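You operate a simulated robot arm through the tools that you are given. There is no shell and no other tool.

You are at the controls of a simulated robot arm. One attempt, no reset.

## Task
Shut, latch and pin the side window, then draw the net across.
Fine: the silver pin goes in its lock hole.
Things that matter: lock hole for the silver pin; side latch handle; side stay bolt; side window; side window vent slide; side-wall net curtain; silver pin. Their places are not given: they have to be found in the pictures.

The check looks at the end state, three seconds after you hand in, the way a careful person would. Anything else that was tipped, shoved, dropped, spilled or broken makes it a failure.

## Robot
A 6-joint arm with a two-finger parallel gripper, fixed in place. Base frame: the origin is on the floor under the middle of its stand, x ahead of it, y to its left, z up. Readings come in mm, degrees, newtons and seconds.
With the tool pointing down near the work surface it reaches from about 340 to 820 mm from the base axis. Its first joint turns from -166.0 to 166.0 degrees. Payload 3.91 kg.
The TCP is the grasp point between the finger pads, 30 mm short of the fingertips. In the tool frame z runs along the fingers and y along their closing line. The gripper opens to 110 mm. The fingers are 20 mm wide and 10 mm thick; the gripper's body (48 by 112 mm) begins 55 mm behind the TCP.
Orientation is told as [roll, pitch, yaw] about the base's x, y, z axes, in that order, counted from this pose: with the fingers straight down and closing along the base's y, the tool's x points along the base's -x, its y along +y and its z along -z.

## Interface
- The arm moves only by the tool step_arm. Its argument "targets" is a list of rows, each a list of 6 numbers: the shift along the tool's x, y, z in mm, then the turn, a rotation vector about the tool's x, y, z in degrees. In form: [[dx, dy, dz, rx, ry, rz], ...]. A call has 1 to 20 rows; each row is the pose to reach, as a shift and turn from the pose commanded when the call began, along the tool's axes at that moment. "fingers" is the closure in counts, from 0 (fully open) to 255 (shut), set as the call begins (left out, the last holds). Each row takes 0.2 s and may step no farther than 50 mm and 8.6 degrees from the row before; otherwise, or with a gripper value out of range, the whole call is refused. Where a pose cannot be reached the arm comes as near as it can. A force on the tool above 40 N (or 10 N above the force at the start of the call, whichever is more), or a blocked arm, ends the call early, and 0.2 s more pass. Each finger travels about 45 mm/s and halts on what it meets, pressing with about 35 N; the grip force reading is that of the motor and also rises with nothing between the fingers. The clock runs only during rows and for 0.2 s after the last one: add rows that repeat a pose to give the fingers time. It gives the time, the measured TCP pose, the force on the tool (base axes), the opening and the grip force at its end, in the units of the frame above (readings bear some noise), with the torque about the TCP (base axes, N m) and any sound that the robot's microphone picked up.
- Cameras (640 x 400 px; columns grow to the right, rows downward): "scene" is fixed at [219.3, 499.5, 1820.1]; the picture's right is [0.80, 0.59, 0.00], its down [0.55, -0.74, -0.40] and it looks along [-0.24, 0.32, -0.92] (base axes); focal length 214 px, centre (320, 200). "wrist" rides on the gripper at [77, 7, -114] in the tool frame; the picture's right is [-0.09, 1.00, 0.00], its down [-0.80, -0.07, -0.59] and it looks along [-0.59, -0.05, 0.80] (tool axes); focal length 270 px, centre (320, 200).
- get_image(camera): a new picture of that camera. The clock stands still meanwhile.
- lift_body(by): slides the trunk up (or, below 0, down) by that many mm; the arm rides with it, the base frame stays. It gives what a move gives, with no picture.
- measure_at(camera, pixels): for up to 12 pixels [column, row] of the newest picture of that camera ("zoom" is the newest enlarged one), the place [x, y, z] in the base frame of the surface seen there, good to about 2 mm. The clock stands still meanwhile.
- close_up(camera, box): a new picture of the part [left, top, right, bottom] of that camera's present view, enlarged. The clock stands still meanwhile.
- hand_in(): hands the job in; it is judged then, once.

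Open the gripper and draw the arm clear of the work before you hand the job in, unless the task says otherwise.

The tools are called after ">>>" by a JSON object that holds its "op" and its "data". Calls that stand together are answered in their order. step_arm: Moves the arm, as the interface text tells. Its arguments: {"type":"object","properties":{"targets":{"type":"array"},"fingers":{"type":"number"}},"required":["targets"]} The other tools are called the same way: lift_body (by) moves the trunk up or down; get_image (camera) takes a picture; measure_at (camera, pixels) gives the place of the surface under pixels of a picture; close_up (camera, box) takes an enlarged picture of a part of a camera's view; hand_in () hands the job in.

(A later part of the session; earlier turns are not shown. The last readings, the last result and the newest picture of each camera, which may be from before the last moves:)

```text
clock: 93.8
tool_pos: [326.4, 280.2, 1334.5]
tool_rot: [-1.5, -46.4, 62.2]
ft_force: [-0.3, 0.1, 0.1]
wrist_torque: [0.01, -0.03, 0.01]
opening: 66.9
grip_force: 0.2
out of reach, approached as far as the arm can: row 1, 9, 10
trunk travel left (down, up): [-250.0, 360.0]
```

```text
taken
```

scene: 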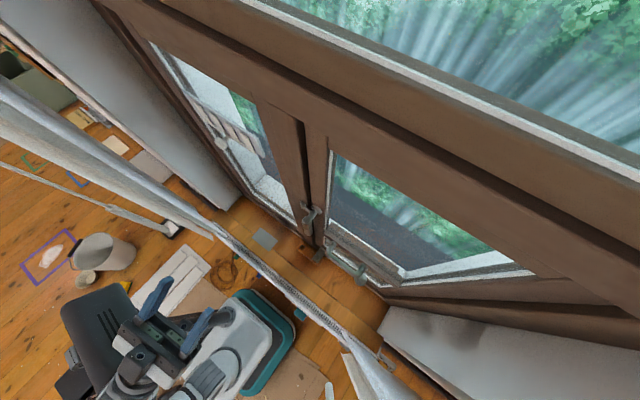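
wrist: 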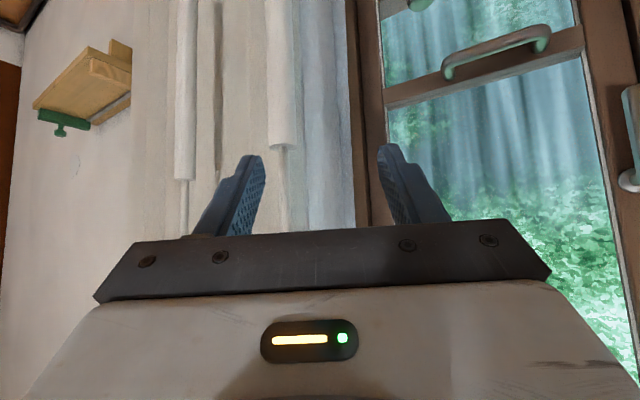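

Now both wands show, at wrist (187,90) and (283,80), with two different cloths behind them split at col 217. I enlarge and measure.

>>> {"op": "close_up", "data": {"camera": "wrist", "box": [120, 0, 400, 230]}}

>>> {"op": "measure_at", "data": {"camera": "wrist", "pixels": [[187, 60], [187, 140], [283, 40], [283, 120], [150, 80], [205, 80], [217, 80], [235, 80], [260, 80], [305, 80], [320, 80], [345, 80]]}}

>>> {"op": "measure_at", "data": {"camera": "wrist", "pixels": [[283, 5], [187, 5], [283, 140], [187, 170], [184, 200], [284, 165], [235, 30], [235, 130], [320, 130], [320, 200], [300, 160], [345, 200]]}}

```text
1.74 times, centred on (260, 115) of wrist
```

zoom: 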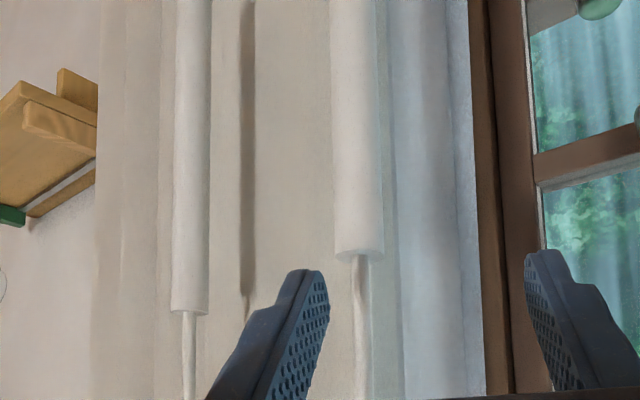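

```text
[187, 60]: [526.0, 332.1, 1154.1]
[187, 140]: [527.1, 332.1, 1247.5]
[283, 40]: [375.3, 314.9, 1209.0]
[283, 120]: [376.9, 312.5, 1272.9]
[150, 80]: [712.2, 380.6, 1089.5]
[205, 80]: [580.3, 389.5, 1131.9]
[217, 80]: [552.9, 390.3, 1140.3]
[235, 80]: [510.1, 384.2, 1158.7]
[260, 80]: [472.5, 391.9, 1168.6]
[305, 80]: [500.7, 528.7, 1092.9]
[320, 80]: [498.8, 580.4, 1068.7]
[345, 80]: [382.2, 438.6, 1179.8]
```

```text
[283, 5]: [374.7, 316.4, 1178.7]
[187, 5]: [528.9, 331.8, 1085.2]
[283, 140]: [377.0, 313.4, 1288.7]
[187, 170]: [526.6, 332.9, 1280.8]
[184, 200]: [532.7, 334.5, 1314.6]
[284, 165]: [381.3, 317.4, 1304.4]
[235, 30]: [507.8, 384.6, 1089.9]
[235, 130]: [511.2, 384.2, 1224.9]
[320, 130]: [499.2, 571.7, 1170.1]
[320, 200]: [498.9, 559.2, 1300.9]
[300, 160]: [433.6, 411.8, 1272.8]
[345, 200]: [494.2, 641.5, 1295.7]
```

The sheer sheet's leading edge is at (382,439) with wand 1 at about (377,320), and a beige curtain with wand 2 is in front of it. I now turn toward the left cluster in two careful stages to compare.

>>> {"op": "step_arm", "data": {"targets": [[10.6, 21.8, 2.4, -5.3, 0, -5.3], [21.3, 43.5, 4.7, -10.7, 0, -10.7], [31.9, 65.3, 7.1, -16, 0, -16], [42.6, 87, 9.5, -21.4, 0, -21.4]]}}

```text
clock: 94.8
tool_pos: [240.3, 304.9, 1293.8]
tool_rot: [-3.0, -44.9, 92.8]
ft_force: [-0.1, 0.3, 0.6]
wrist_torque: [-0.03, 0.02, -0.03]
opening: 66.6
grip_force: 0.1
trunk travel left (down, up): [-250.0, 360.0]
```

No trouble so far. I continue the turn by 38° and shift to about (130,330,1250).

>>> {"op": "step_arm", "data": {"targets": [[3.1, 22.1, 9.4, -5.4, 0, -5.4], [6.1, 44.2, 18.8, -10.8, 0, -10.8], [9.2, 66.4, 28.1, -16.1, 0, -16.1], [12.2, 88.5, 37.5, -21.5, 0, -21.5], [15.3, 110.6, 46.9, -26.9, 0, -26.9]]}}

>>> {"op": "get_image", "data": {"camera": "wrist"}}

```text
clock: 96.0
tool_pos: [132.7, 324.8, 1245.0]
tool_rot: [-2.3, -43.6, 130.4]
ft_force: [0.3, -0.7, 0.1]
wrist_torque: [0.01, 0.0, 0.0]
opening: 66.7
grip_force: 0.0
trunk travel left (down, up): [-250.0, 360.0]
```

```text
taken
```

wrist: 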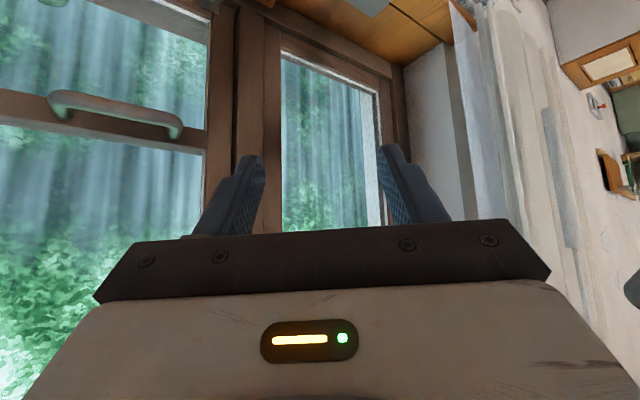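

The left cluster is at the right of this picture (cols 450-600). I enlarge and measure it.

>>> {"op": "close_up", "data": {"camera": "wrist", "box": [430, 0, 640, 300]}}

>>> {"op": "measure_at", "data": {"camera": "wrist", "pixels": [[445, 100], [455, 100], [470, 100], [485, 100], [500, 100], [520, 100], [535, 100], [550, 130], [560, 200], [580, 150], [600, 150], [470, 20]]}}

```text
1.33 times, centred on (535, 150) of wrist
```

zoom: 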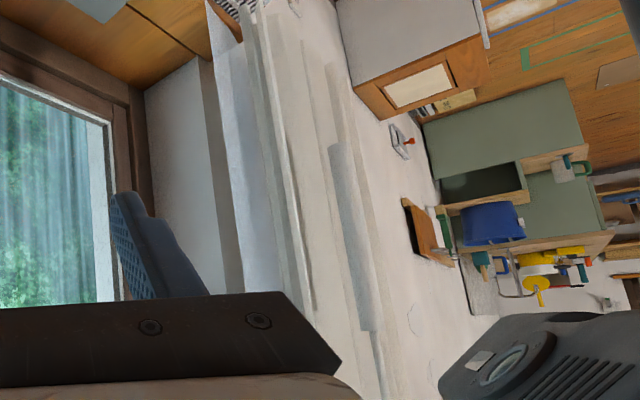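

```text
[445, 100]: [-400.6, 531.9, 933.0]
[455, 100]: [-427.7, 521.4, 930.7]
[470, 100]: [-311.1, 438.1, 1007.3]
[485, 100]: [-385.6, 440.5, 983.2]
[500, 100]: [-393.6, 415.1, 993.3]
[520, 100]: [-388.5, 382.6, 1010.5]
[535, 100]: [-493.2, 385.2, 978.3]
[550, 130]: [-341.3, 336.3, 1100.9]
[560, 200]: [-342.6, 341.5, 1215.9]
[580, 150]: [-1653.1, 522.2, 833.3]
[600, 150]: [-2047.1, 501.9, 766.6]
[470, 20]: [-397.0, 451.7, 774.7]
```

On the left a sheet hangs at y≈438 from x=-292 and a beige one at y≈383 from x=-388, with one wand at (-342,340). I pitch up here to see how the left sheets and wand attach to the rails.

>>> {"op": "step_arm", "data": {"targets": [[0, 0, 0, 0, -8, 0], [0, 0, 0, 0, -16, 0], [0, 0, 0, 0, -24, 0], [0, 0, 0, 0, -32, 0], [0, 0, 0, 0, -40, 0], [0, 0, 0, 0, -48, 0]]}}

>>> {"op": "get_image", "data": {"camera": "wrist"}}

```text
clock: 97.4
tool_pos: [133.3, 323.8, 1246.8]
tool_rot: [-137.6, -87.7, -93.7]
ft_force: [-0.2, 0.3, -0.2]
wrist_torque: [0.01, 0.02, 0.0]
opening: 66.8
grip_force: 0.1
trunk travel left (down, up): [-250.0, 360.0]
```

```text
taken
```

wrist: 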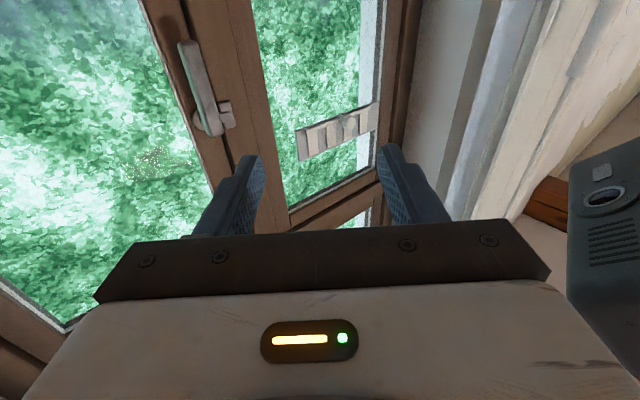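

The sheets run up at the right of the picture. I pitch up another 24° to see their tops.

>>> {"op": "step_arm", "data": {"targets": [[0, 0, 0, 0, -8, 0], [0, 0, 0, 0, -16, 0], [0, 0, 0, 0, -24, 0]]}}

>>> {"op": "get_image", "data": {"camera": "wrist"}}

>>> {"op": "close_up", "data": {"camera": "wrist", "box": [380, 0, 640, 250]}}

```text
clock: 98.2
tool_pos: [132.1, 322.7, 1247.3]
tool_rot: [-176.1, -64.1, -54.9]
ft_force: [0.9, 0.1, 0.4]
wrist_torque: [-0.03, -0.05, 0.03]
opening: 67.1
grip_force: 0.1
trunk travel left (down, up): [-250.0, 360.0]
```

```text
taken
```

wrist: 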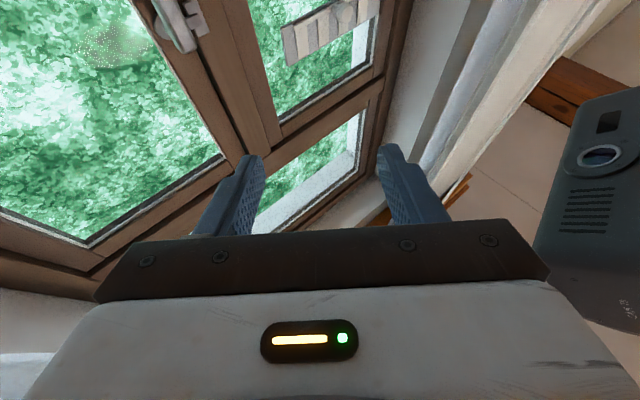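

```text
1.60 times, centred on (510, 125) of wrist
```

zoom: 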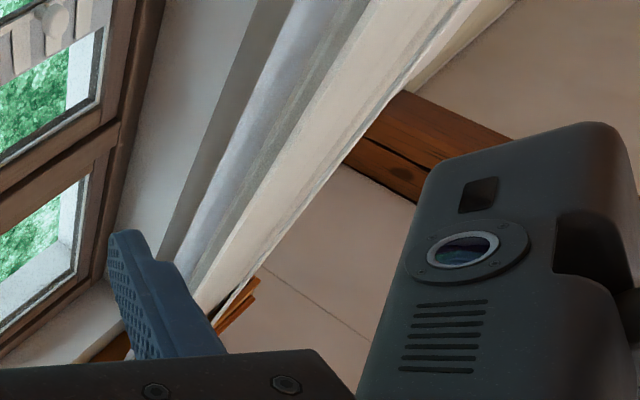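

I cannot see more from here. Wand 1 (axis ≈(382,322), thick grip z 1060-1290) clearly drives the y≈440 net, so I will draw that one to the left, passing the arm above the robot's own box with the trunk at its lowest. First I pitch back to 20° down.

>>> {"op": "step_arm", "data": {"targets": [[0, 0, 0, 0, 7.67, 0], [0, 0, 0, 0, 15.3, 0], [0, 0, 0, 0, 23, 0], [0, 0, 0, 0, 30.7, 0], [0, 0, 0, 0, 38.3, 0], [0, 0, 0, 0, 46, 0]]}}

```text
clock: 99.6
tool_pos: [132.3, 323.9, 1245.5]
tool_rot: [-4.6, -69.5, 133.0]
ft_force: [0.4, 0.0, 0.7]
wrist_torque: [0.04, -0.02, -0.02]
opening: 66.6
grip_force: 0.0
trunk travel left (down, up): [-250.0, 360.0]
```

I swing the heading from 128° back to 40° while moving to (300,254,1245), staying clear of the wand.

>>> {"op": "step_arm", "data": {"targets": [[5.3, -7.9, -13.5, 7.53, 0.08, 2.89], [10.5, -15.9, -27, 15.05, 0.16, 5.78], [15.8, -23.8, -40.6, 22.6, 0.25, 8.67], [21.1, -31.8, -54.1, 30.1, 0.33, 11.6], [26.4, -39.7, -67.6, 37.6, 0.41, 14.5], [31.6, -47.7, -81.1, 45.2, 0.49, 17.3], [36.9, -55.6, -94.6, 52.7, 0.57, 20.2], [42.2, -63.6, -108.1, 60.2, 0.65, 23.1], [47.5, -71.5, -121.7, 67.7, 0.74, 26], [52.7, -79.5, -135.2, 75.3, 0.82, 28.9], [58, -87.4, -148.7, 82.8, 0.9, 31.8]]}}

>>> {"op": "lift_body", "data": {"by": -255}}

>>> {"op": "get_image", "data": {"camera": "wrist"}}

```text
clock: 102.2
tool_pos: [304.0, 236.7, 1255.3]
tool_rot: [23.2, -68.6, 23.8]
ft_force: [-0.9, 0.7, 0.0]
wrist_torque: [0.01, 0.01, -0.02]
opening: 66.9
grip_force: 0.0
out of reach, approached as far as the arm can: row 10, 11
trunk travel left (down, up): [-250.0, 360.0]
stopped in row 11: the arm was blocked; the commanded pose is now the measured one
```

```text
clock: 104.8
tool_pos: [313.0, 226.4, 1003.5]
tool_rot: [25.9, -68.2, 21.6]
ft_force: [-0.9, -0.4, -0.2]
wrist_torque: [0.01, 0.03, 0.03]
opening: 66.8
grip_force: 0.1
out of reach, approached as far as the arm can: row 1
trunk travel left (down, up): [0.0, 610.0]
```

```text
taken
```

wrist: 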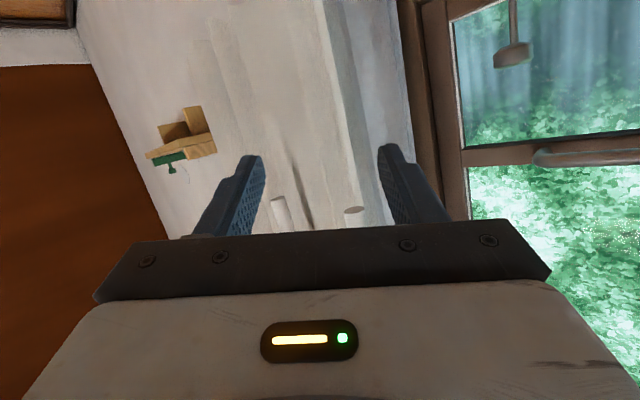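

The arm was blocked in the last rows, probably the elbow leaning back onto its own column. With the trunk now lowest, I raise the tool 190 mm, which stretches the arm upward and brings the elbow forward.

>>> {"op": "step_arm", "data": {"targets": [[-44.1, 7.7, -15.9, 0, 0, 0], [-88.2, 15.4, -31.7, 0, 0, 0], [-132.3, 23.1, -47.6, 0, 0, 0], [-176.4, 30.8, -63.5, 0, 0, 0]]}}

>>> {"op": "get_image", "data": {"camera": "scene"}}

```text
clock: 105.8
tool_pos: [325.1, 216.9, 1176.7]
tool_rot: [23.1, -68.4, 23.8]
ft_force: [0.3, -3.7, 1.0]
wrist_torque: [0.05, 0.06, 0.2]
opening: 66.9
grip_force: 0.0
out of reach, approached as far as the arm can: row 1, 2, 3, 4
trunk travel left (down, up): [0.0, 610.0]
```

```text
taken
```

scene: 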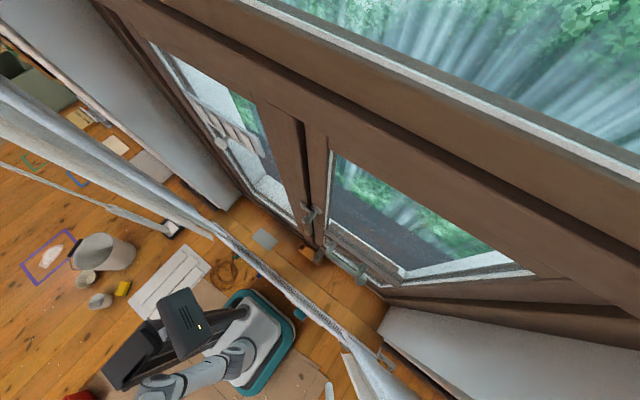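

The wrist limit again needs the tool heading kept to the left of the arm's direction, which suits this job. I go to a pre-grasp at (352,258,1156), heading 65°, 20° down, facing wand 1.

>>> {"op": "step_arm", "data": {"targets": [[1.4, 2.1, 17.6, -5.18, 0.47, -4.8], [2.9, 4.3, 35.2, -10.36, 0.94, -9.6], [4.3, 6.4, 52.8, -15.54, 1.41, -14.41], [4.3, 6.4, 52.8, -15.54, 1.41, -14.41]]}}

>>> {"op": "get_image", "data": {"camera": "wrist"}}

```text
clock: 106.8
tool_pos: [347.9, 256.6, 1157.6]
tool_rot: [-0.4, -70.2, 65.4]
ft_force: [0.6, -0.4, 0.7]
wrist_torque: [0.0, -0.02, -0.02]
opening: 67.1
grip_force: 0.1
trunk travel left (down, up): [0.0, 610.0]
```

```text
taken
```

wrist: 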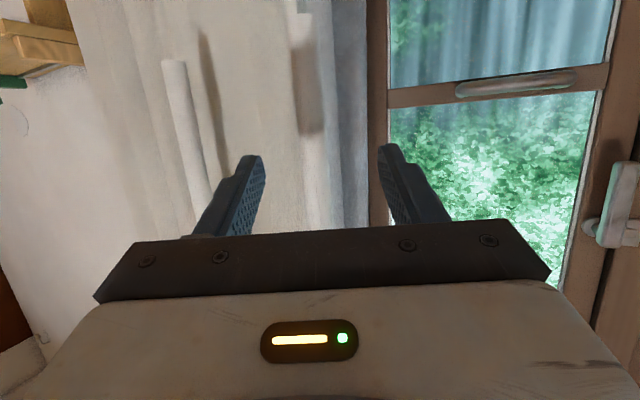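

Wand 1 is at wrist (308,100), between the finger lines. I measure it precisely.

>>> {"op": "measure_at", "data": {"camera": "wrist", "pixels": [[302, 40], [306, 100], [310, 160], [312, 200], [298, 100], [314, 100], [304, 20], [301, 14], [180, 100], [308, 130]]}}

>>> {"op": "close_up", "data": {"camera": "wrist", "box": [230, 0, 400, 230]}}

```text
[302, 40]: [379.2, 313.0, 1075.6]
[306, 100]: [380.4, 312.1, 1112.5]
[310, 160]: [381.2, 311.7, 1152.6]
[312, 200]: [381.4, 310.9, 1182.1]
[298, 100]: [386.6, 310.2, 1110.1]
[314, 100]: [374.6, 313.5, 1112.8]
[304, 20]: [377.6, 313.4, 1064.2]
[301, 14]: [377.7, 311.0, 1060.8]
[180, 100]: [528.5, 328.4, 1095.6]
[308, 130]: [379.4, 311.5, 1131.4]
```

```text
1.74 times, centred on (315, 115) of wrist
```

zoom: 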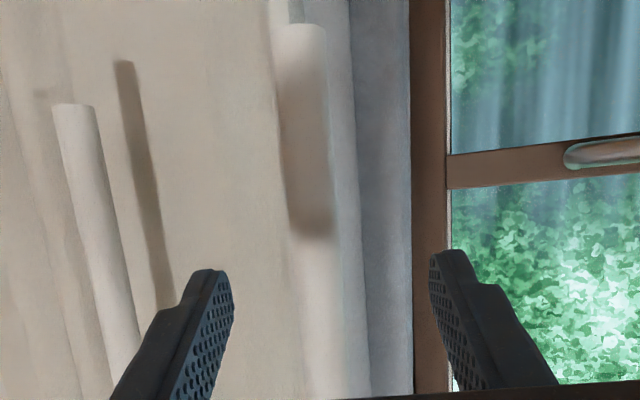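

The wand axis is about (384.5,321). I advance 74 mm with a 5 mm trim so it sits between the pads.

>>> {"op": "step_arm", "data": {"targets": [[0.8, -3, 25, 0, 0, 0], [1.5, -5.3, 50, 0, 0, 0], [2.3, -5.3, 74.4, 0, 0, 0]]}}

>>> {"op": "get_image", "data": {"camera": "wrist"}}

```text
clock: 107.6
tool_pos: [380.1, 316.5, 1129.6]
tool_rot: [-0.4, -70.3, 65.1]
ft_force: [-0.3, -0.8, 0.5]
wrist_torque: [-0.01, -0.01, -0.01]
opening: 66.7
grip_force: 0.0
trunk travel left (down, up): [0.0, 610.0]
```

```text
taken
```

wrist: 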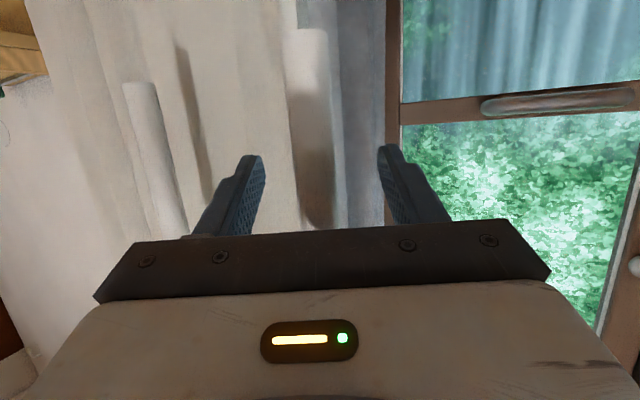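

The wand (312,150) is centred between the pads. I close the fingers on it.

>>> {"op": "step_arm", "data": {"targets": [[0, 0, 0, 0, 0, 0], [0, 0, 0, 0, 0, 0], [0, 0, 0, 0, 0, 0], [0, 0, 0, 0, 0, 0], [0, 0, 0, 0, 0, 0], [0, 0, 0, 0, 0, 0]], "fingers": 255}}

>>> {"op": "get_image", "data": {"camera": "wrist"}}

```text
clock: 109.0
tool_pos: [380.9, 316.5, 1129.0]
tool_rot: [-0.2, -70.2, 65.2]
ft_force: [0.4, -3.7, -1.2]
wrist_torque: [-0.01, 0.05, -0.01]
opening: 21.8
grip_force: 44.6
trunk travel left (down, up): [0.0, 610.0]
```

```text
taken
```

wrist: 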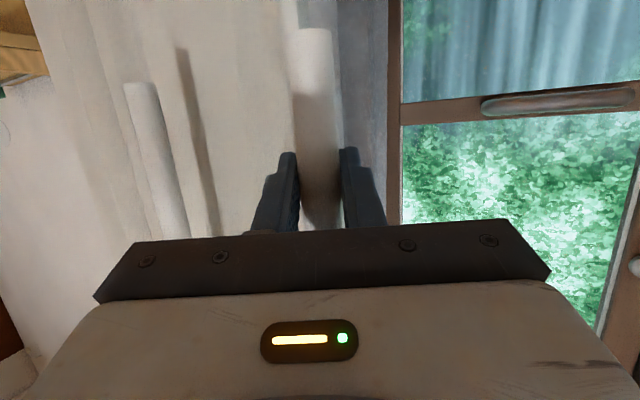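

The wand is gripped (21.8 mm). I pull it 30 mm toward -x as a test, watching force and the net.

>>> {"op": "step_arm", "data": {"targets": [[1.45, 9.06, -3.97, 0, 0, 0], [2.9, 18.1, -7.9, 0, 0, 0], [4.3, 27.2, -11.9, 0, 0, 0]]}}

>>> {"op": "get_image", "data": {"camera": "scene"}}

>>> {"op": "get_image", "data": {"camera": "wrist"}}

```text
clock: 109.8
tool_pos: [349.8, 315.8, 1129.4]
tool_rot: [-0.1, -70.1, 65.1]
ft_force: [-0.6, -21.1, -15.6]
wrist_torque: [-1.05, 0.35, -0.13]
opening: 21.7
grip_force: 44.7
trunk travel left (down, up): [0.0, 610.0]
```

```text
taken
```

scene: 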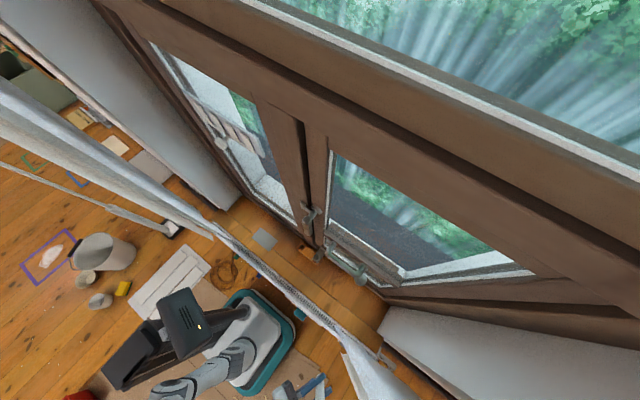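

```text
taken
```

wrist: 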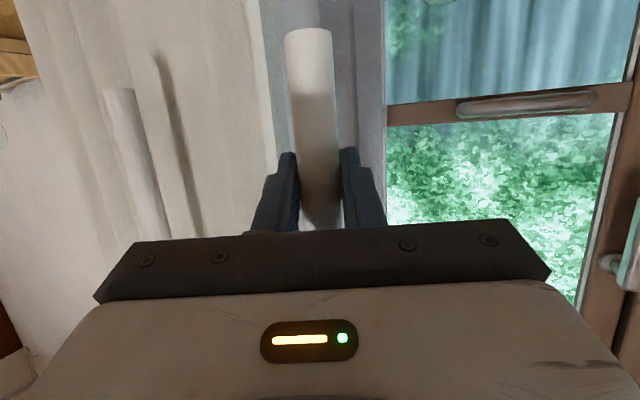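

The wand came along 31 mm with -21 N in y and -16 N in z on the tool. I enlarge the scene to see whether the net's leading edge followed.

>>> {"op": "close_up", "data": {"camera": "scene", "box": [280, 300, 440, 400]}}

>>> {"op": "close_up", "data": {"camera": "wrist", "box": [230, 0, 400, 230]}}

>>> {"op": "measure_at", "data": {"camera": "wrist", "pixels": [[308, 45], [312, 100], [380, 50], [370, 60], [360, 60], [350, 60], [340, 60], [270, 60], [265, 100], [376, 20], [376, 90], [318, 140]]}}

```text
4.00 times, centred on (360, 350) of scene
```

zoom: 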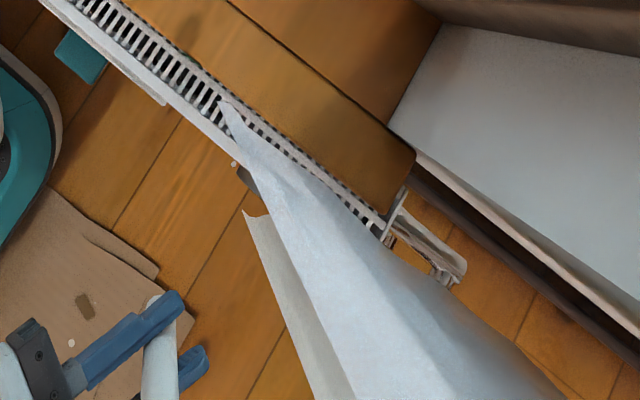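

```text
1.74 times, centred on (315, 115) of wrist
```

zoom: 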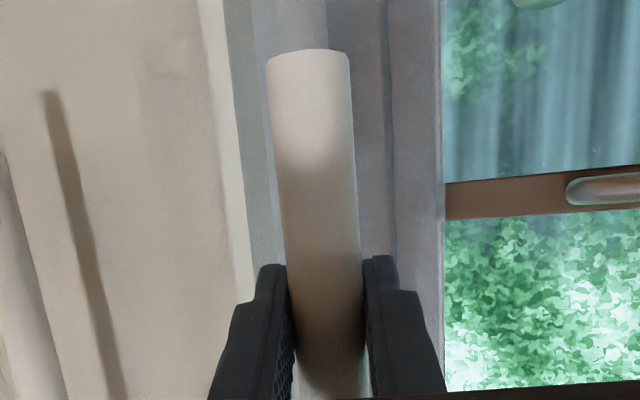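

```text
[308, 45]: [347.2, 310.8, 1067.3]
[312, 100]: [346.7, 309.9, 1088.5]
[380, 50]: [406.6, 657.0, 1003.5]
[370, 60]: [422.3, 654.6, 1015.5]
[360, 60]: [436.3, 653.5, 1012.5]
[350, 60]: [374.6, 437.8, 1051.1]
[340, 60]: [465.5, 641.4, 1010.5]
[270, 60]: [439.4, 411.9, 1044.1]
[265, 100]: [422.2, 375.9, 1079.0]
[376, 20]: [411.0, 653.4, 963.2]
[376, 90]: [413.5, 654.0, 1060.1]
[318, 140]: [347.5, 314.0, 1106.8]
```

The net's leading edge followed by the same 31 mm, so this is the right wand. I hold one row to see whether the -21 N side load settles.

>>> {"op": "step_arm", "data": {"targets": [[0, 0, 0, 0, 0, 0], [0, 0, 0, 0, 0, 0]]}}

```text
clock: 110.4
tool_pos: [351.8, 315.8, 1129.1]
tool_rot: [0.0, -70.3, 64.9]
ft_force: [-0.5, -23.9, -23.6]
wrist_torque: [-0.57, 0.15, 0.04]
opening: 21.9
grip_force: 45.4
trunk travel left (down, up): [0.0, 610.0]
```

The load stays, so the stiff wand is being held a little off its natural line. I relax by 1.5 mm in -y and -z and see the change.

>>> {"op": "step_arm", "data": {"targets": [[1.9, -0.6, -0.8, 0, 0, 0], [1.9, -0.6, -0.8, 0, 0, 0]]}}

```text
clock: 111.0
tool_pos: [350.5, 316.9, 1130.1]
tool_rot: [-0.2, -70.5, 65.1]
ft_force: [2.0, -6.8, -6.6]
wrist_torque: [-0.13, 0.31, 0.09]
opening: 21.7
grip_force: 45.2
trunk travel left (down, up): [0.0, 610.0]
```

Relaxing 1.5 mm cut the load to about 7 N, so the wand is stiff against small misfits. I loosen the fingers slightly to cage it (≈27 mm) and draw it on to x≈250, turning the heading to 76°.

>>> {"op": "step_arm", "data": {"targets": [[0, 0, 0, 0, 0, 0], [3.0, 20.1, -8.3, -1.88, 0, -0.68], [5.9, 38.1, -16.3, -4.23, 0, -1.54], [8.8, 56, -24.3, -6.58, 0, -2.39], [11.7, 74, -32.1, -8.46, 0, -3.08], [14.6, 91.9, -40, -10.34, 0, -3.76]], "fingers": 193}}

>>> {"op": "get_image", "data": {"camera": "wrist"}}

>>> {"op": "get_image", "data": {"camera": "scene"}}

```text
clock: 112.4
tool_pos: [249.8, 316.3, 1127.6]
tool_rot: [-0.4, -70.2, 76.4]
ft_force: [-0.4, -0.2, 0.4]
wrist_torque: [0.0, -0.01, 0.01]
opening: 26.8
grip_force: 0.0
trunk travel left (down, up): [0.0, 610.0]
```

```text
taken
```

wrist: 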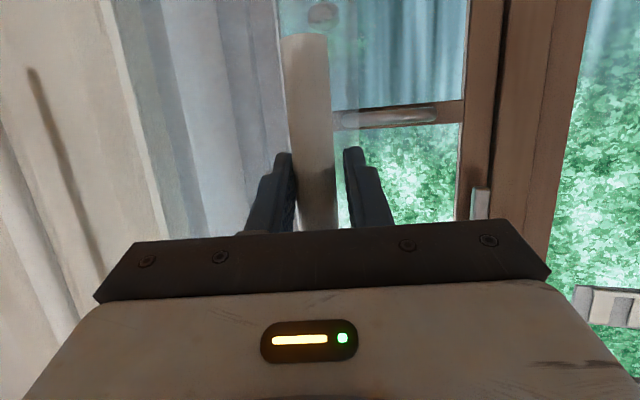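

```text
taken
```

scene: 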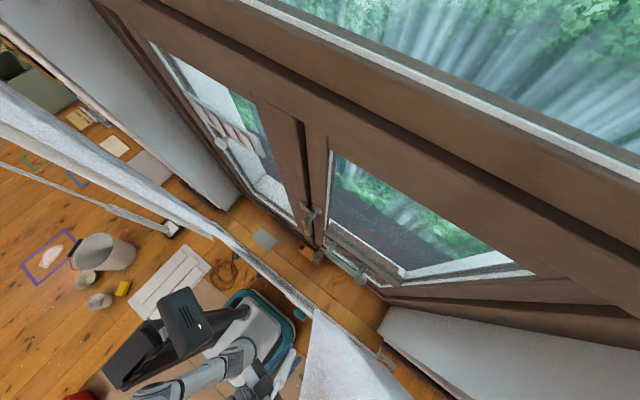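

The net is spreading nicely: it is sheer, and its edge follows the wand. The left sheet also seems changed, so I enlarge that area and compare.

>>> {"op": "close_up", "data": {"camera": "scene", "box": [120, 150, 280, 270]}}

>>> {"op": "close_up", "data": {"camera": "scene", "box": [260, 280, 440, 400]}}

>>> {"op": "measure_at", "data": {"camera": "scene", "pixels": [[215, 228], [225, 236], [235, 242], [205, 222], [190, 210], [320, 320], [330, 340], [350, 370], [318, 312], [370, 380], [150, 185], [240, 247]]}}

```text
3.33 times, centred on (200, 210) of scene
```

zoom: 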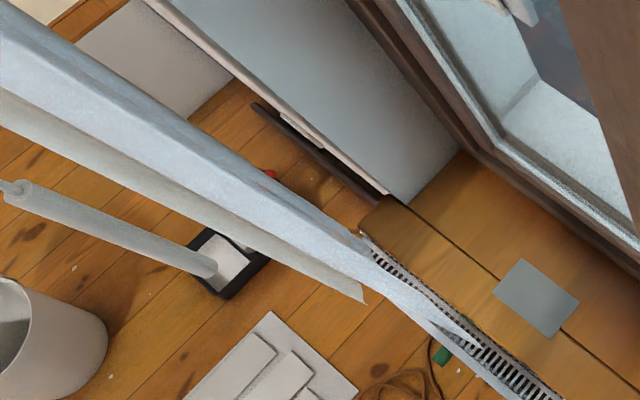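

```text
3.33 times, centred on (350, 340) of scene
```

zoom: 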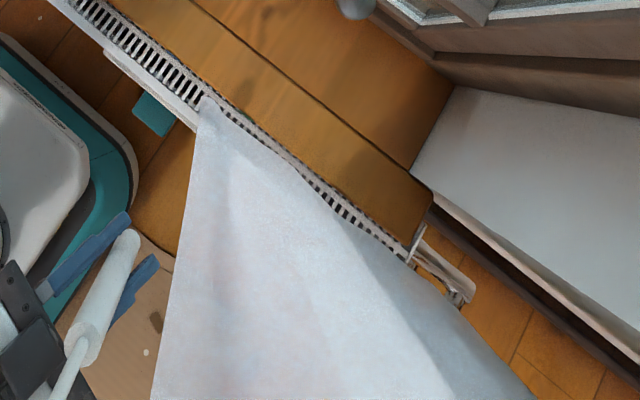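

```text
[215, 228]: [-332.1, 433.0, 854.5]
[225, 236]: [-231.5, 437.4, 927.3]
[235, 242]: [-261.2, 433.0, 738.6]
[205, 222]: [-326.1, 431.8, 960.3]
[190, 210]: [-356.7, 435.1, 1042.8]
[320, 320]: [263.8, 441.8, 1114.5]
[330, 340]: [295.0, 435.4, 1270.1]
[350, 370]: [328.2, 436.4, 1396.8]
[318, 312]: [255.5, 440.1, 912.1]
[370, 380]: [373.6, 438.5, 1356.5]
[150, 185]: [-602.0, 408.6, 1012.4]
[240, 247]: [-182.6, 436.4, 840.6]
```

The two halves are linked: the left edge came in from x≈-292 to about -180 as the right went to 250, so they should meet near x≈50. I continue drawing the wand to x≈150, turning the heading to 91°.

>>> {"op": "step_arm", "data": {"targets": [[1.6, 19.2, -4.5, -2.82, 0, -1.03], [3.3, 38.4, -9.1, -5.64, 0, -2.05], [4.9, 57.5, -13.5, -8.46, 0, -3.08], [6.6, 76.7, -18, -11.28, 0, -4.1], [8.2, 95.8, -22.6, -14.1, 0, -5.13]]}}

>>> {"op": "get_image", "data": {"camera": "wrist"}}

>>> {"op": "get_image", "data": {"camera": "scene"}}

```text
clock: 113.6
tool_pos: [150.5, 317.9, 1128.2]
tool_rot: [-0.6, -70.3, 91.6]
ft_force: [-0.1, -0.4, 0.0]
wrist_torque: [0.0, -0.01, 0.0]
opening: 27.0
grip_force: 0.7
trunk travel left (down, up): [0.0, 610.0]
```

```text
taken
```

wrist: 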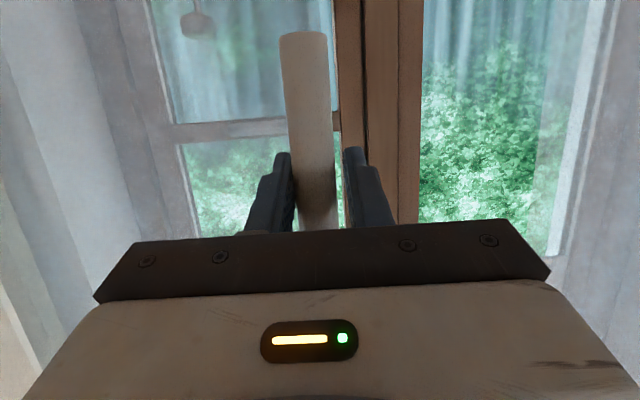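

```text
taken
```

scene: 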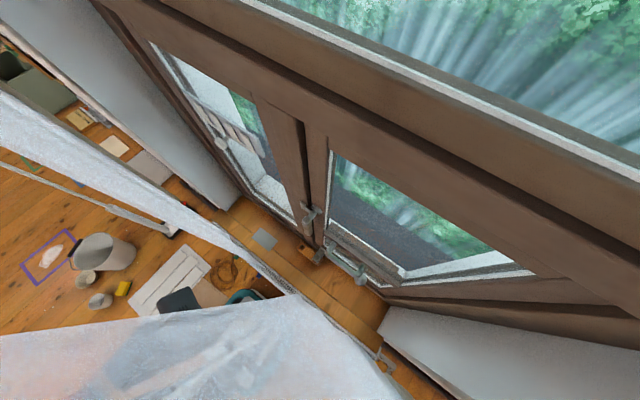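

Both halves keep coming together with no force. I continue to x≈80, heading 101°, in smaller steps.

>>> {"op": "step_arm", "data": {"targets": [[-0.1, 19.8, 0.3, -2.82, 0, -1.03], [-0.2, 39.5, 0.7, -5.64, 0, -2.05], [-0.4, 54.4, 1.0, -7.52, 0, -2.74], [-0.5, 69.2, 1.2, -9.4, 0, -3.42]]}}

>>> {"op": "get_image", "data": {"camera": "wrist"}}

>>> {"op": "close_up", "data": {"camera": "scene", "box": [200, 200, 340, 320]}}

```text
clock: 114.6
tool_pos: [82.6, 318.3, 1129.0]
tool_rot: [-0.7, -70.1, 101.6]
ft_force: [0.6, -0.4, -1.7]
wrist_torque: [-0.05, 0.01, 0.01]
opening: 27.3
grip_force: 0.2
trunk travel left (down, up): [0.0, 610.0]
```

```text
taken
```

wrist: 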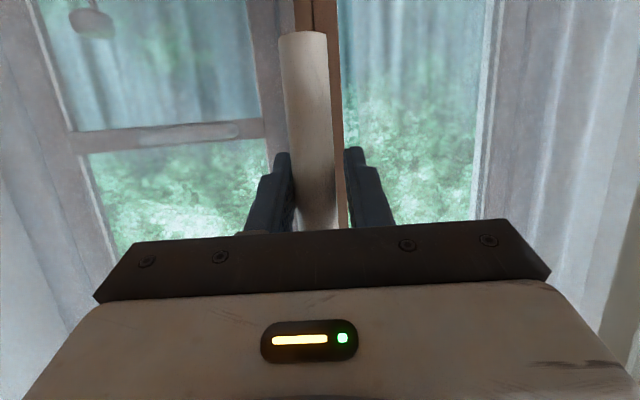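

```text
3.33 times, centred on (270, 260) of scene
```

zoom: 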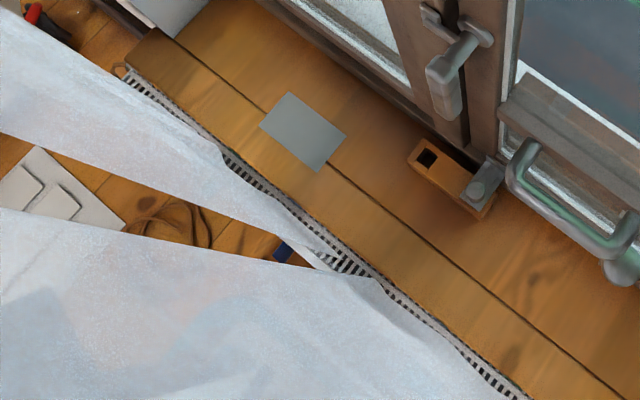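

Only a narrow gap remains between the halves. I draw on in 6 mm steps to x≈50, watching for the stop.

>>> {"op": "step_arm", "data": {"targets": [[-0.4, 5.8, 1.1, -0.94, 0, -0.34], [-0.8, 11.6, 2.1, -1.88, 0, -0.68], [-1.2, 17.5, 3.2, -2.82, 0, -1.03], [-1.5, 23.3, 4.2, -3.76, 0, -1.37], [-1.9, 29.1, 5.3, -4.7, 0, -1.71]]}}

>>> {"op": "get_image", "data": {"camera": "wrist"}}

>>> {"op": "close_up", "data": {"camera": "scene", "box": [200, 200, 340, 320]}}

```text
clock: 115.8
tool_pos: [56.4, 316.6, 1129.1]
tool_rot: [-0.5, -70.2, 106.1]
ft_force: [30.9, -9.0, 3.9]
wrist_torque: [0.01, -0.08, -0.38]
opening: 40.3
grip_force: 13.7
trunk travel left (down, up): [0.0, 610.0]
```

```text
taken
```

wrist: 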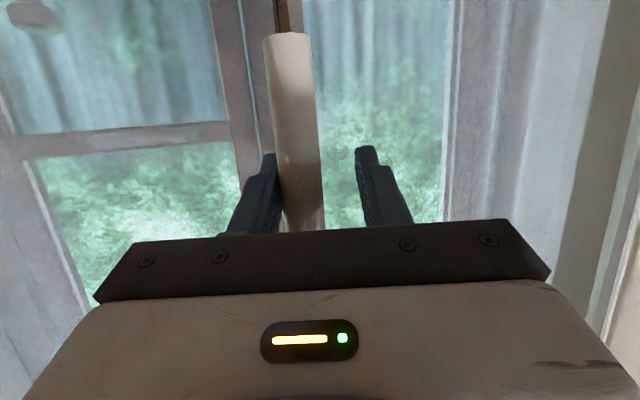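

```text
3.33 times, centred on (270, 260) of scene
```

zoom: 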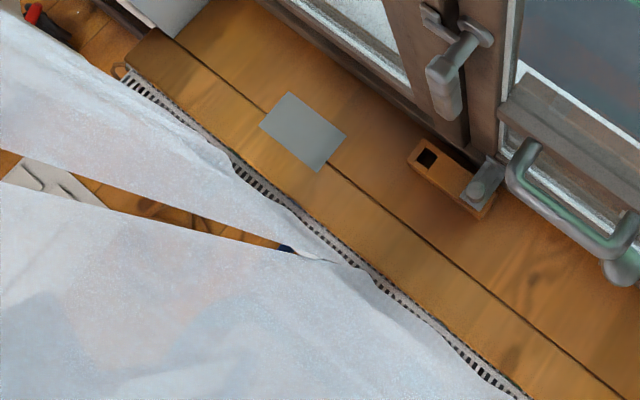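

The wand has met its end stop (31 N, fingers pushed to 40 mm), and the two halves meet at the bottom. I measure both leading edges to see what gap is left.

>>> {"op": "measure_at", "data": {"camera": "zoom", "pixels": [[100, 178], [60, 168], [100, 212], [60, 203], [200, 215], [200, 232], [290, 250], [300, 245], [250, 243], [250, 232], [30, 155], [30, 195]]}}

>>> {"op": "measure_at", "data": {"camera": "wrist", "pixels": [[290, 60], [295, 120], [300, 180], [262, 100], [275, 20], [240, 100], [310, 20], [460, 100], [285, 5], [330, 100]]}}

>>> {"op": "get_image", "data": {"camera": "scene"}}

```text
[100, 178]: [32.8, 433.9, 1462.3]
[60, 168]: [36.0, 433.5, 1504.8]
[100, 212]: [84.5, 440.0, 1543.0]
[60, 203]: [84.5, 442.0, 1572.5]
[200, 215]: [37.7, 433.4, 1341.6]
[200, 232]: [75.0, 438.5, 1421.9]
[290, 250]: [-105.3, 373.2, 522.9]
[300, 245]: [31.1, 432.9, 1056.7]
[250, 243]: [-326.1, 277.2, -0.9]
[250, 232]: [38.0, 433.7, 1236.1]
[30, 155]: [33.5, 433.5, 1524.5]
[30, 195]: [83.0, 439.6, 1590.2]
```

```text
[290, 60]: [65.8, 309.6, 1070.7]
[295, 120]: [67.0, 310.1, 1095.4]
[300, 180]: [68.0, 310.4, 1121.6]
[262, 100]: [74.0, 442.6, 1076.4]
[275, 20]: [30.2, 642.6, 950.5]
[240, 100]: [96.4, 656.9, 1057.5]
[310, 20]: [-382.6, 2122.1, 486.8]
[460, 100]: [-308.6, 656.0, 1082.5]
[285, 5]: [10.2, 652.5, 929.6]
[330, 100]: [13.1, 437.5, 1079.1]
```

```text
taken
```

scene: 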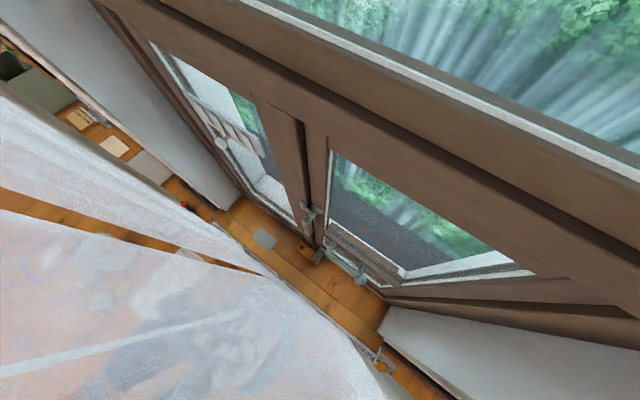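

The edges stand at x≈35 and x≈79 with the wand at x≈64, and the pull met 31 N. I re-centre on the wand, grip it again, and then test whether it goes any further.

>>> {"op": "step_arm", "data": {"targets": [[0.75, -7.7, -2.1, 0, 0, 0], [0.75, -7.7, -2.1, 0, 0, 0], [0.75, -7.7, -2.1, 0, 0, 0], [0.75, -7.7, -2.1, 0, 0, 0]], "fingers": 255}}

>>> {"op": "step_arm", "data": {"targets": [[-0.25, 2.9, 0.8, 0, 0, 0], [-0.5, 5.8, 1.6, 0, 0, 0], [-0.75, 8.7, 2.3, 0, 0, 0], [-0.95, 11.5, 3.1, 0, 0, 0]]}}

>>> {"op": "get_image", "data": {"camera": "wrist"}}

```text
clock: 116.6
tool_pos: [66.0, 320.6, 1128.3]
tool_rot: [-0.7, -70.3, 106.1]
ft_force: [20.9, 6.6, 8.5]
wrist_torque: [-0.5, -0.16, -0.4]
opening: 21.5
grip_force: 45.4
trunk travel left (down, up): [0.0, 610.0]
stopped in row 3: the force on the tool passed its limit at 43 N (the readings are from after the stop); the commanded pose is now the measured one
```

```text
clock: 117.0
tool_pos: [66.6, 320.5, 1127.1]
tool_rot: [-1.2, -70.3, 106.2]
ft_force: [26.1, -1.3, 1.9]
wrist_torque: [0.13, 0.24, -0.53]
opening: 21.7
grip_force: 44.8
trunk travel left (down, up): [0.0, 610.0]
stopped in row 2: the force on the tool passed its limit at 44 N (the readings are from after the stop); the commanded pose is now the measured one
```

```text
taken
```

wrist: 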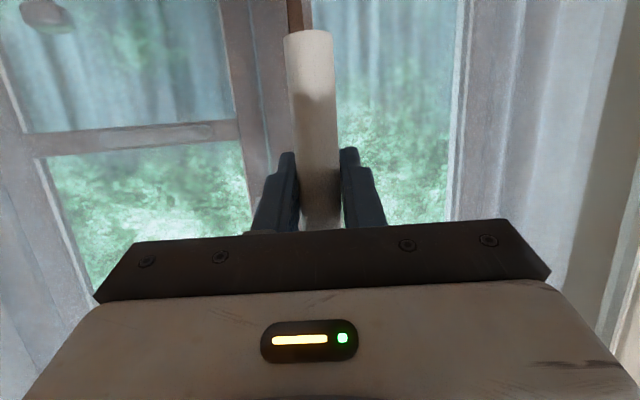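

It is a firm end stop at x≈66 (44 N), so the net is fully drawn. I open the fingers and back straight off the wand by 50 mm.

>>> {"op": "step_arm", "data": {"targets": [[0, 0, 0, 0, 0, 0], [0, 0, 0, 0, 0, 0], [0, 0, 0, 0, 0, 0], [0, 0, 0, 0, 0, 0], [0, 0, -17, 0, 0, 0], [0, 0, -34, 0, 0, 0], [0, 0, -52, 0, 0, 0]], "fingers": 90}}

>>> {"op": "get_image", "data": {"camera": "wrist"}}

```text
clock: 118.6
tool_pos: [73.3, 273.5, 1146.6]
tool_rot: [-1.5, -70.4, 106.7]
ft_force: [-0.6, -0.1, -0.4]
wrist_torque: [0.02, -0.03, 0.0]
opening: 71.3
grip_force: 0.1
trunk travel left (down, up): [0.0, 610.0]
```

```text
taken
```

wrist: 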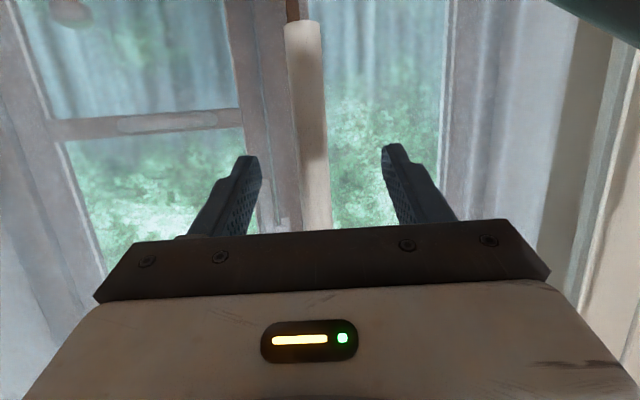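

Free of the wand. I check that wand and net edges stayed in place.

>>> {"op": "measure_at", "data": {"camera": "wrist", "pixels": [[304, 60], [310, 140], [262, 100], [330, 100], [265, 150], [290, 30], [340, 60], [345, 140], [275, 60], [250, 60]]}}

>>> {"op": "close_up", "data": {"camera": "wrist", "box": [220, 0, 400, 230]}}

>>> {"op": "get_image", "data": {"camera": "scene"}}

```text
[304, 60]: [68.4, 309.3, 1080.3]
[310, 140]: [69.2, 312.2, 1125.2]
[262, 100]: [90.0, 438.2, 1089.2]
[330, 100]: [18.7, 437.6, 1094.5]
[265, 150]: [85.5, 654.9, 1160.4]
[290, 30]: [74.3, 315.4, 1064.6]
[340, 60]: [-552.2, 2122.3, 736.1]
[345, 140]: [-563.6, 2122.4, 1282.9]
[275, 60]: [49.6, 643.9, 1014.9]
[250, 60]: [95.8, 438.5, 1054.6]
```

```text
1.74 times, centred on (310, 115) of wrist
```

zoom: 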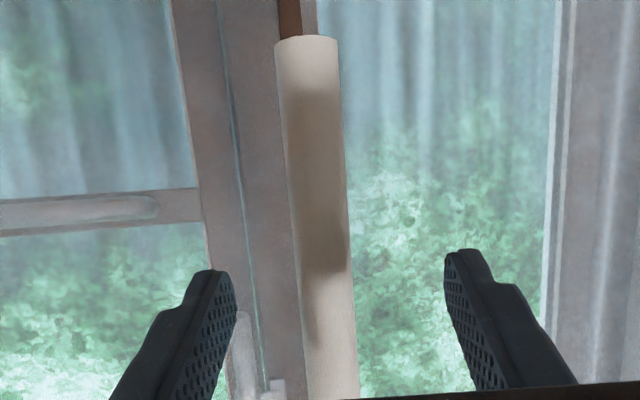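

```text
taken
```

scene: 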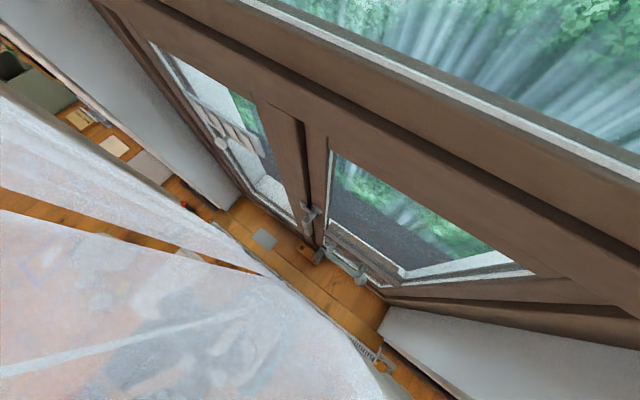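

The wand holds its place (x≈69). Before withdrawing I look once more at the vent slide on the left pane, and at the latch, pin and bolt, through the scene camera.

>>> {"op": "close_up", "data": {"camera": "scene", "box": [190, 90, 280, 170]}}

>>> {"op": "close_up", "data": {"camera": "scene", "box": [290, 190, 380, 300]}}

>>> {"op": "measure_at", "data": {"camera": "scene", "pixels": [[222, 143], [235, 130], [245, 140], [228, 122], [255, 145], [240, 130], [362, 278], [318, 257], [365, 272], [230, 130], [250, 145], [238, 120]]}}

```text
5.00 times, centred on (235, 130) of scene
```

zoom: 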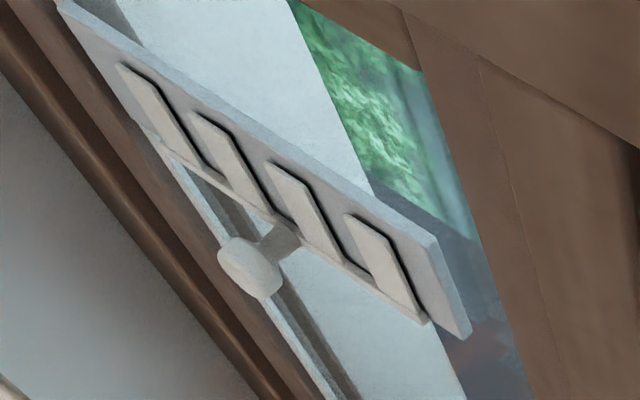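

```text
3.64 times, centred on (335, 245) of scene
```

zoom: 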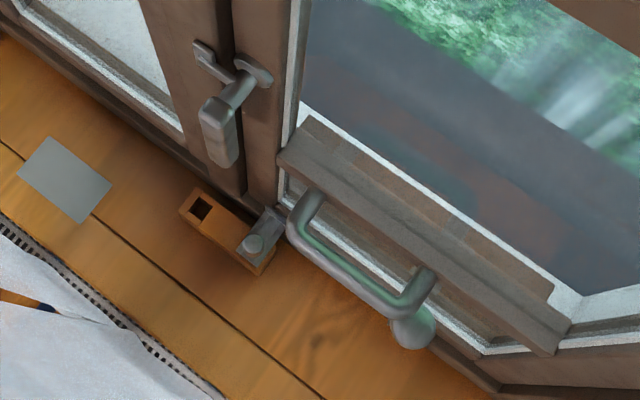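

```text
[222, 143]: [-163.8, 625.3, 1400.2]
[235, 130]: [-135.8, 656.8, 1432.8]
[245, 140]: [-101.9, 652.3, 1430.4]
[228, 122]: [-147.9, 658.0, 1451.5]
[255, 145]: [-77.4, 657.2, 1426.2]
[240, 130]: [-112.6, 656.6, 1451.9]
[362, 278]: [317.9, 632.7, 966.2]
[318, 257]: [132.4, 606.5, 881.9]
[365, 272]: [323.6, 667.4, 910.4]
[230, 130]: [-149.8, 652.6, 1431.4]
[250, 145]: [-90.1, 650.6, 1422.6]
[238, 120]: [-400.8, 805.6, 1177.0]
```

The latch, pin, bolt (raised) and vent slats (covering their slots) all look as intended. I now open the gripper fully and swing the arm away to the right and back, clear of the wand and net.

>>> {"op": "step_arm", "data": {"targets": [[8.4, -14.1, -23, 0, 0, 0], [12.9, -47.8, -35.4, 5.64, 0, 2.06], [17.4, -81.6, -47.8, 11.3, 0, 4.1], [21.9, -115.3, -60.2, 16.9, 0, 6.2], [26.4, -149, -72.6, 22.6, 0, 8.2], [30.9, -182.8, -85, 28.2, 0, 10.3]], "fingers": 0}}

>>> {"op": "get_image", "data": {"camera": "wrist"}}

>>> {"op": "get_image", "data": {"camera": "scene"}}

```text
clock: 119.4
tool_pos: [89.8, 233.9, 1155.2]
tool_rot: [-5.7, -71.8, 113.8]
ft_force: [-0.1, -0.7, -0.5]
wrist_torque: [-0.02, 0.03, 0.0]
opening: 110.2
grip_force: 0.1
trunk travel left (down, up): [0.0, 610.0]
stopped in row 3: the arm was blocked; the commanded pose is now the measured one
```

```text
taken
```

wrist: 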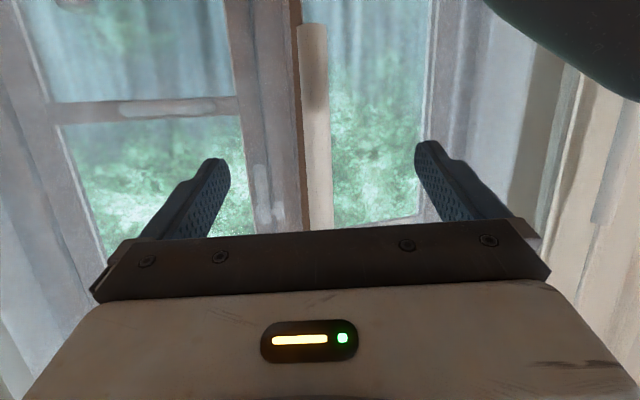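

```text
taken
```

scene: 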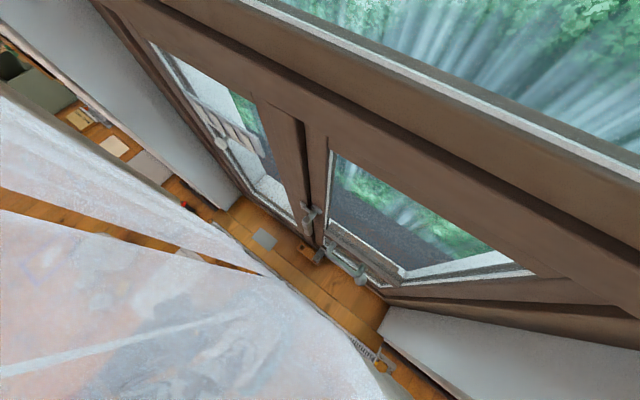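

The swing was blocked partway by the robot's own shape, nothing touched. I move straight to +x without turning, increasing the distance from its column.

>>> {"op": "step_arm", "data": {"targets": [[2.1, -27, -5.8, 0, 0, 0], [4.2, -54, -11.5, 0, 0, 0], [6.3, -81, -17.3, 0, 0, 0], [8.4, -107.7, -23, 0, 0, 0]], "fingers": 0}}

>>> {"op": "get_image", "data": {"camera": "wrist"}}

```text
clock: 120.0
tool_pos: [71.8, 233.1, 1161.4]
tool_rot: [-14.6, -71.6, 132.6]
ft_force: [0.6, 0.1, 0.2]
wrist_torque: [0.0, 0.02, 0.0]
opening: 109.7
grip_force: 0.0
trunk travel left (down, up): [0.0, 610.0]
stopped in row 3: the arm was blocked; the commanded pose is now the measured one
```

```text
taken
```

wrist: 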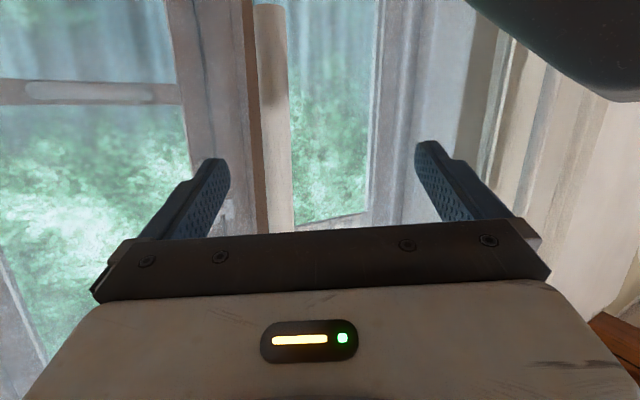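

It slid the wrong way: the elbow leaning back is catching its own column. I raise the tool 70 mm first, which brings the elbow forward.

>>> {"op": "step_arm", "data": {"targets": [[-16.6, -1.4, -5.3, 0, 0, 0], [-33.2, -2.8, -10.7, 0, 0, 0], [-49.8, -4.2, -16, 0, 0, 0], [-66.4, -5.6, -21.4, 0, 0, 0]]}}

>>> {"op": "get_image", "data": {"camera": "wrist"}}

```text
clock: 121.0
tool_pos: [73.3, 253.1, 1228.1]
tool_rot: [-12.0, -70.8, 129.8]
ft_force: [0.2, -0.3, -0.6]
wrist_torque: [0.02, -0.05, -0.02]
opening: 109.8
grip_force: 0.0
trunk travel left (down, up): [0.0, 610.0]
```

```text
taken
```

wrist: 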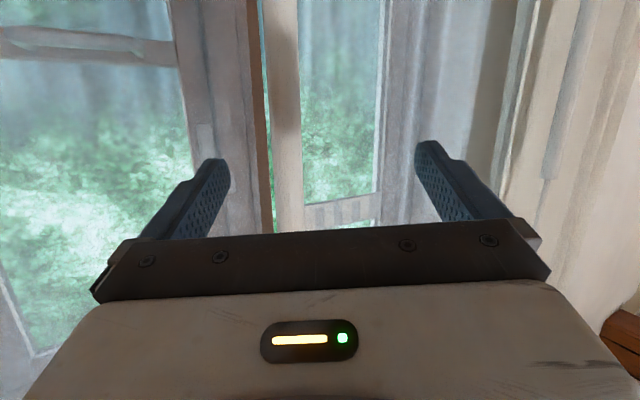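

The arm is free again. I now move 110 mm to +x, dropping 35 mm on the way, still clear of the wand.

>>> {"op": "step_arm", "data": {"targets": [[13.3, -22.7, -11.2, 0, 0, 0], [26.6, -45.4, -22.3, 0, 0, 0], [40, -68, -33.5, 0, 0, 0], [53.3, -90.7, -44.6, 0, 0, 0]]}}

>>> {"op": "get_image", "data": {"camera": "wrist"}}

```text
clock: 122.0
tool_pos: [181.6, 247.6, 1198.7]
tool_rot: [-12.0, -70.7, 129.9]
ft_force: [0.3, -0.3, 0.1]
wrist_torque: [-0.04, -0.01, -0.03]
opening: 109.9
grip_force: 0.1
trunk travel left (down, up): [0.0, 610.0]
```

```text
taken
```

wrist: 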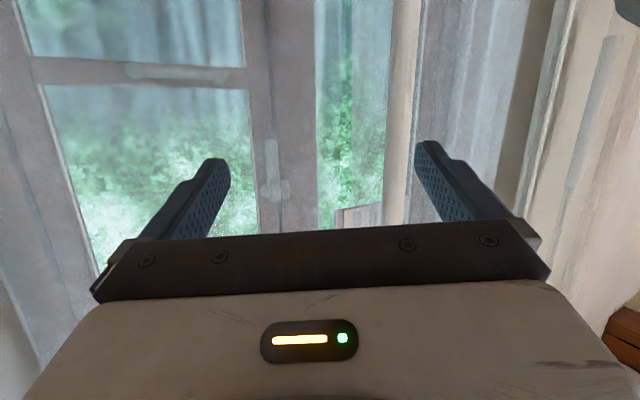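

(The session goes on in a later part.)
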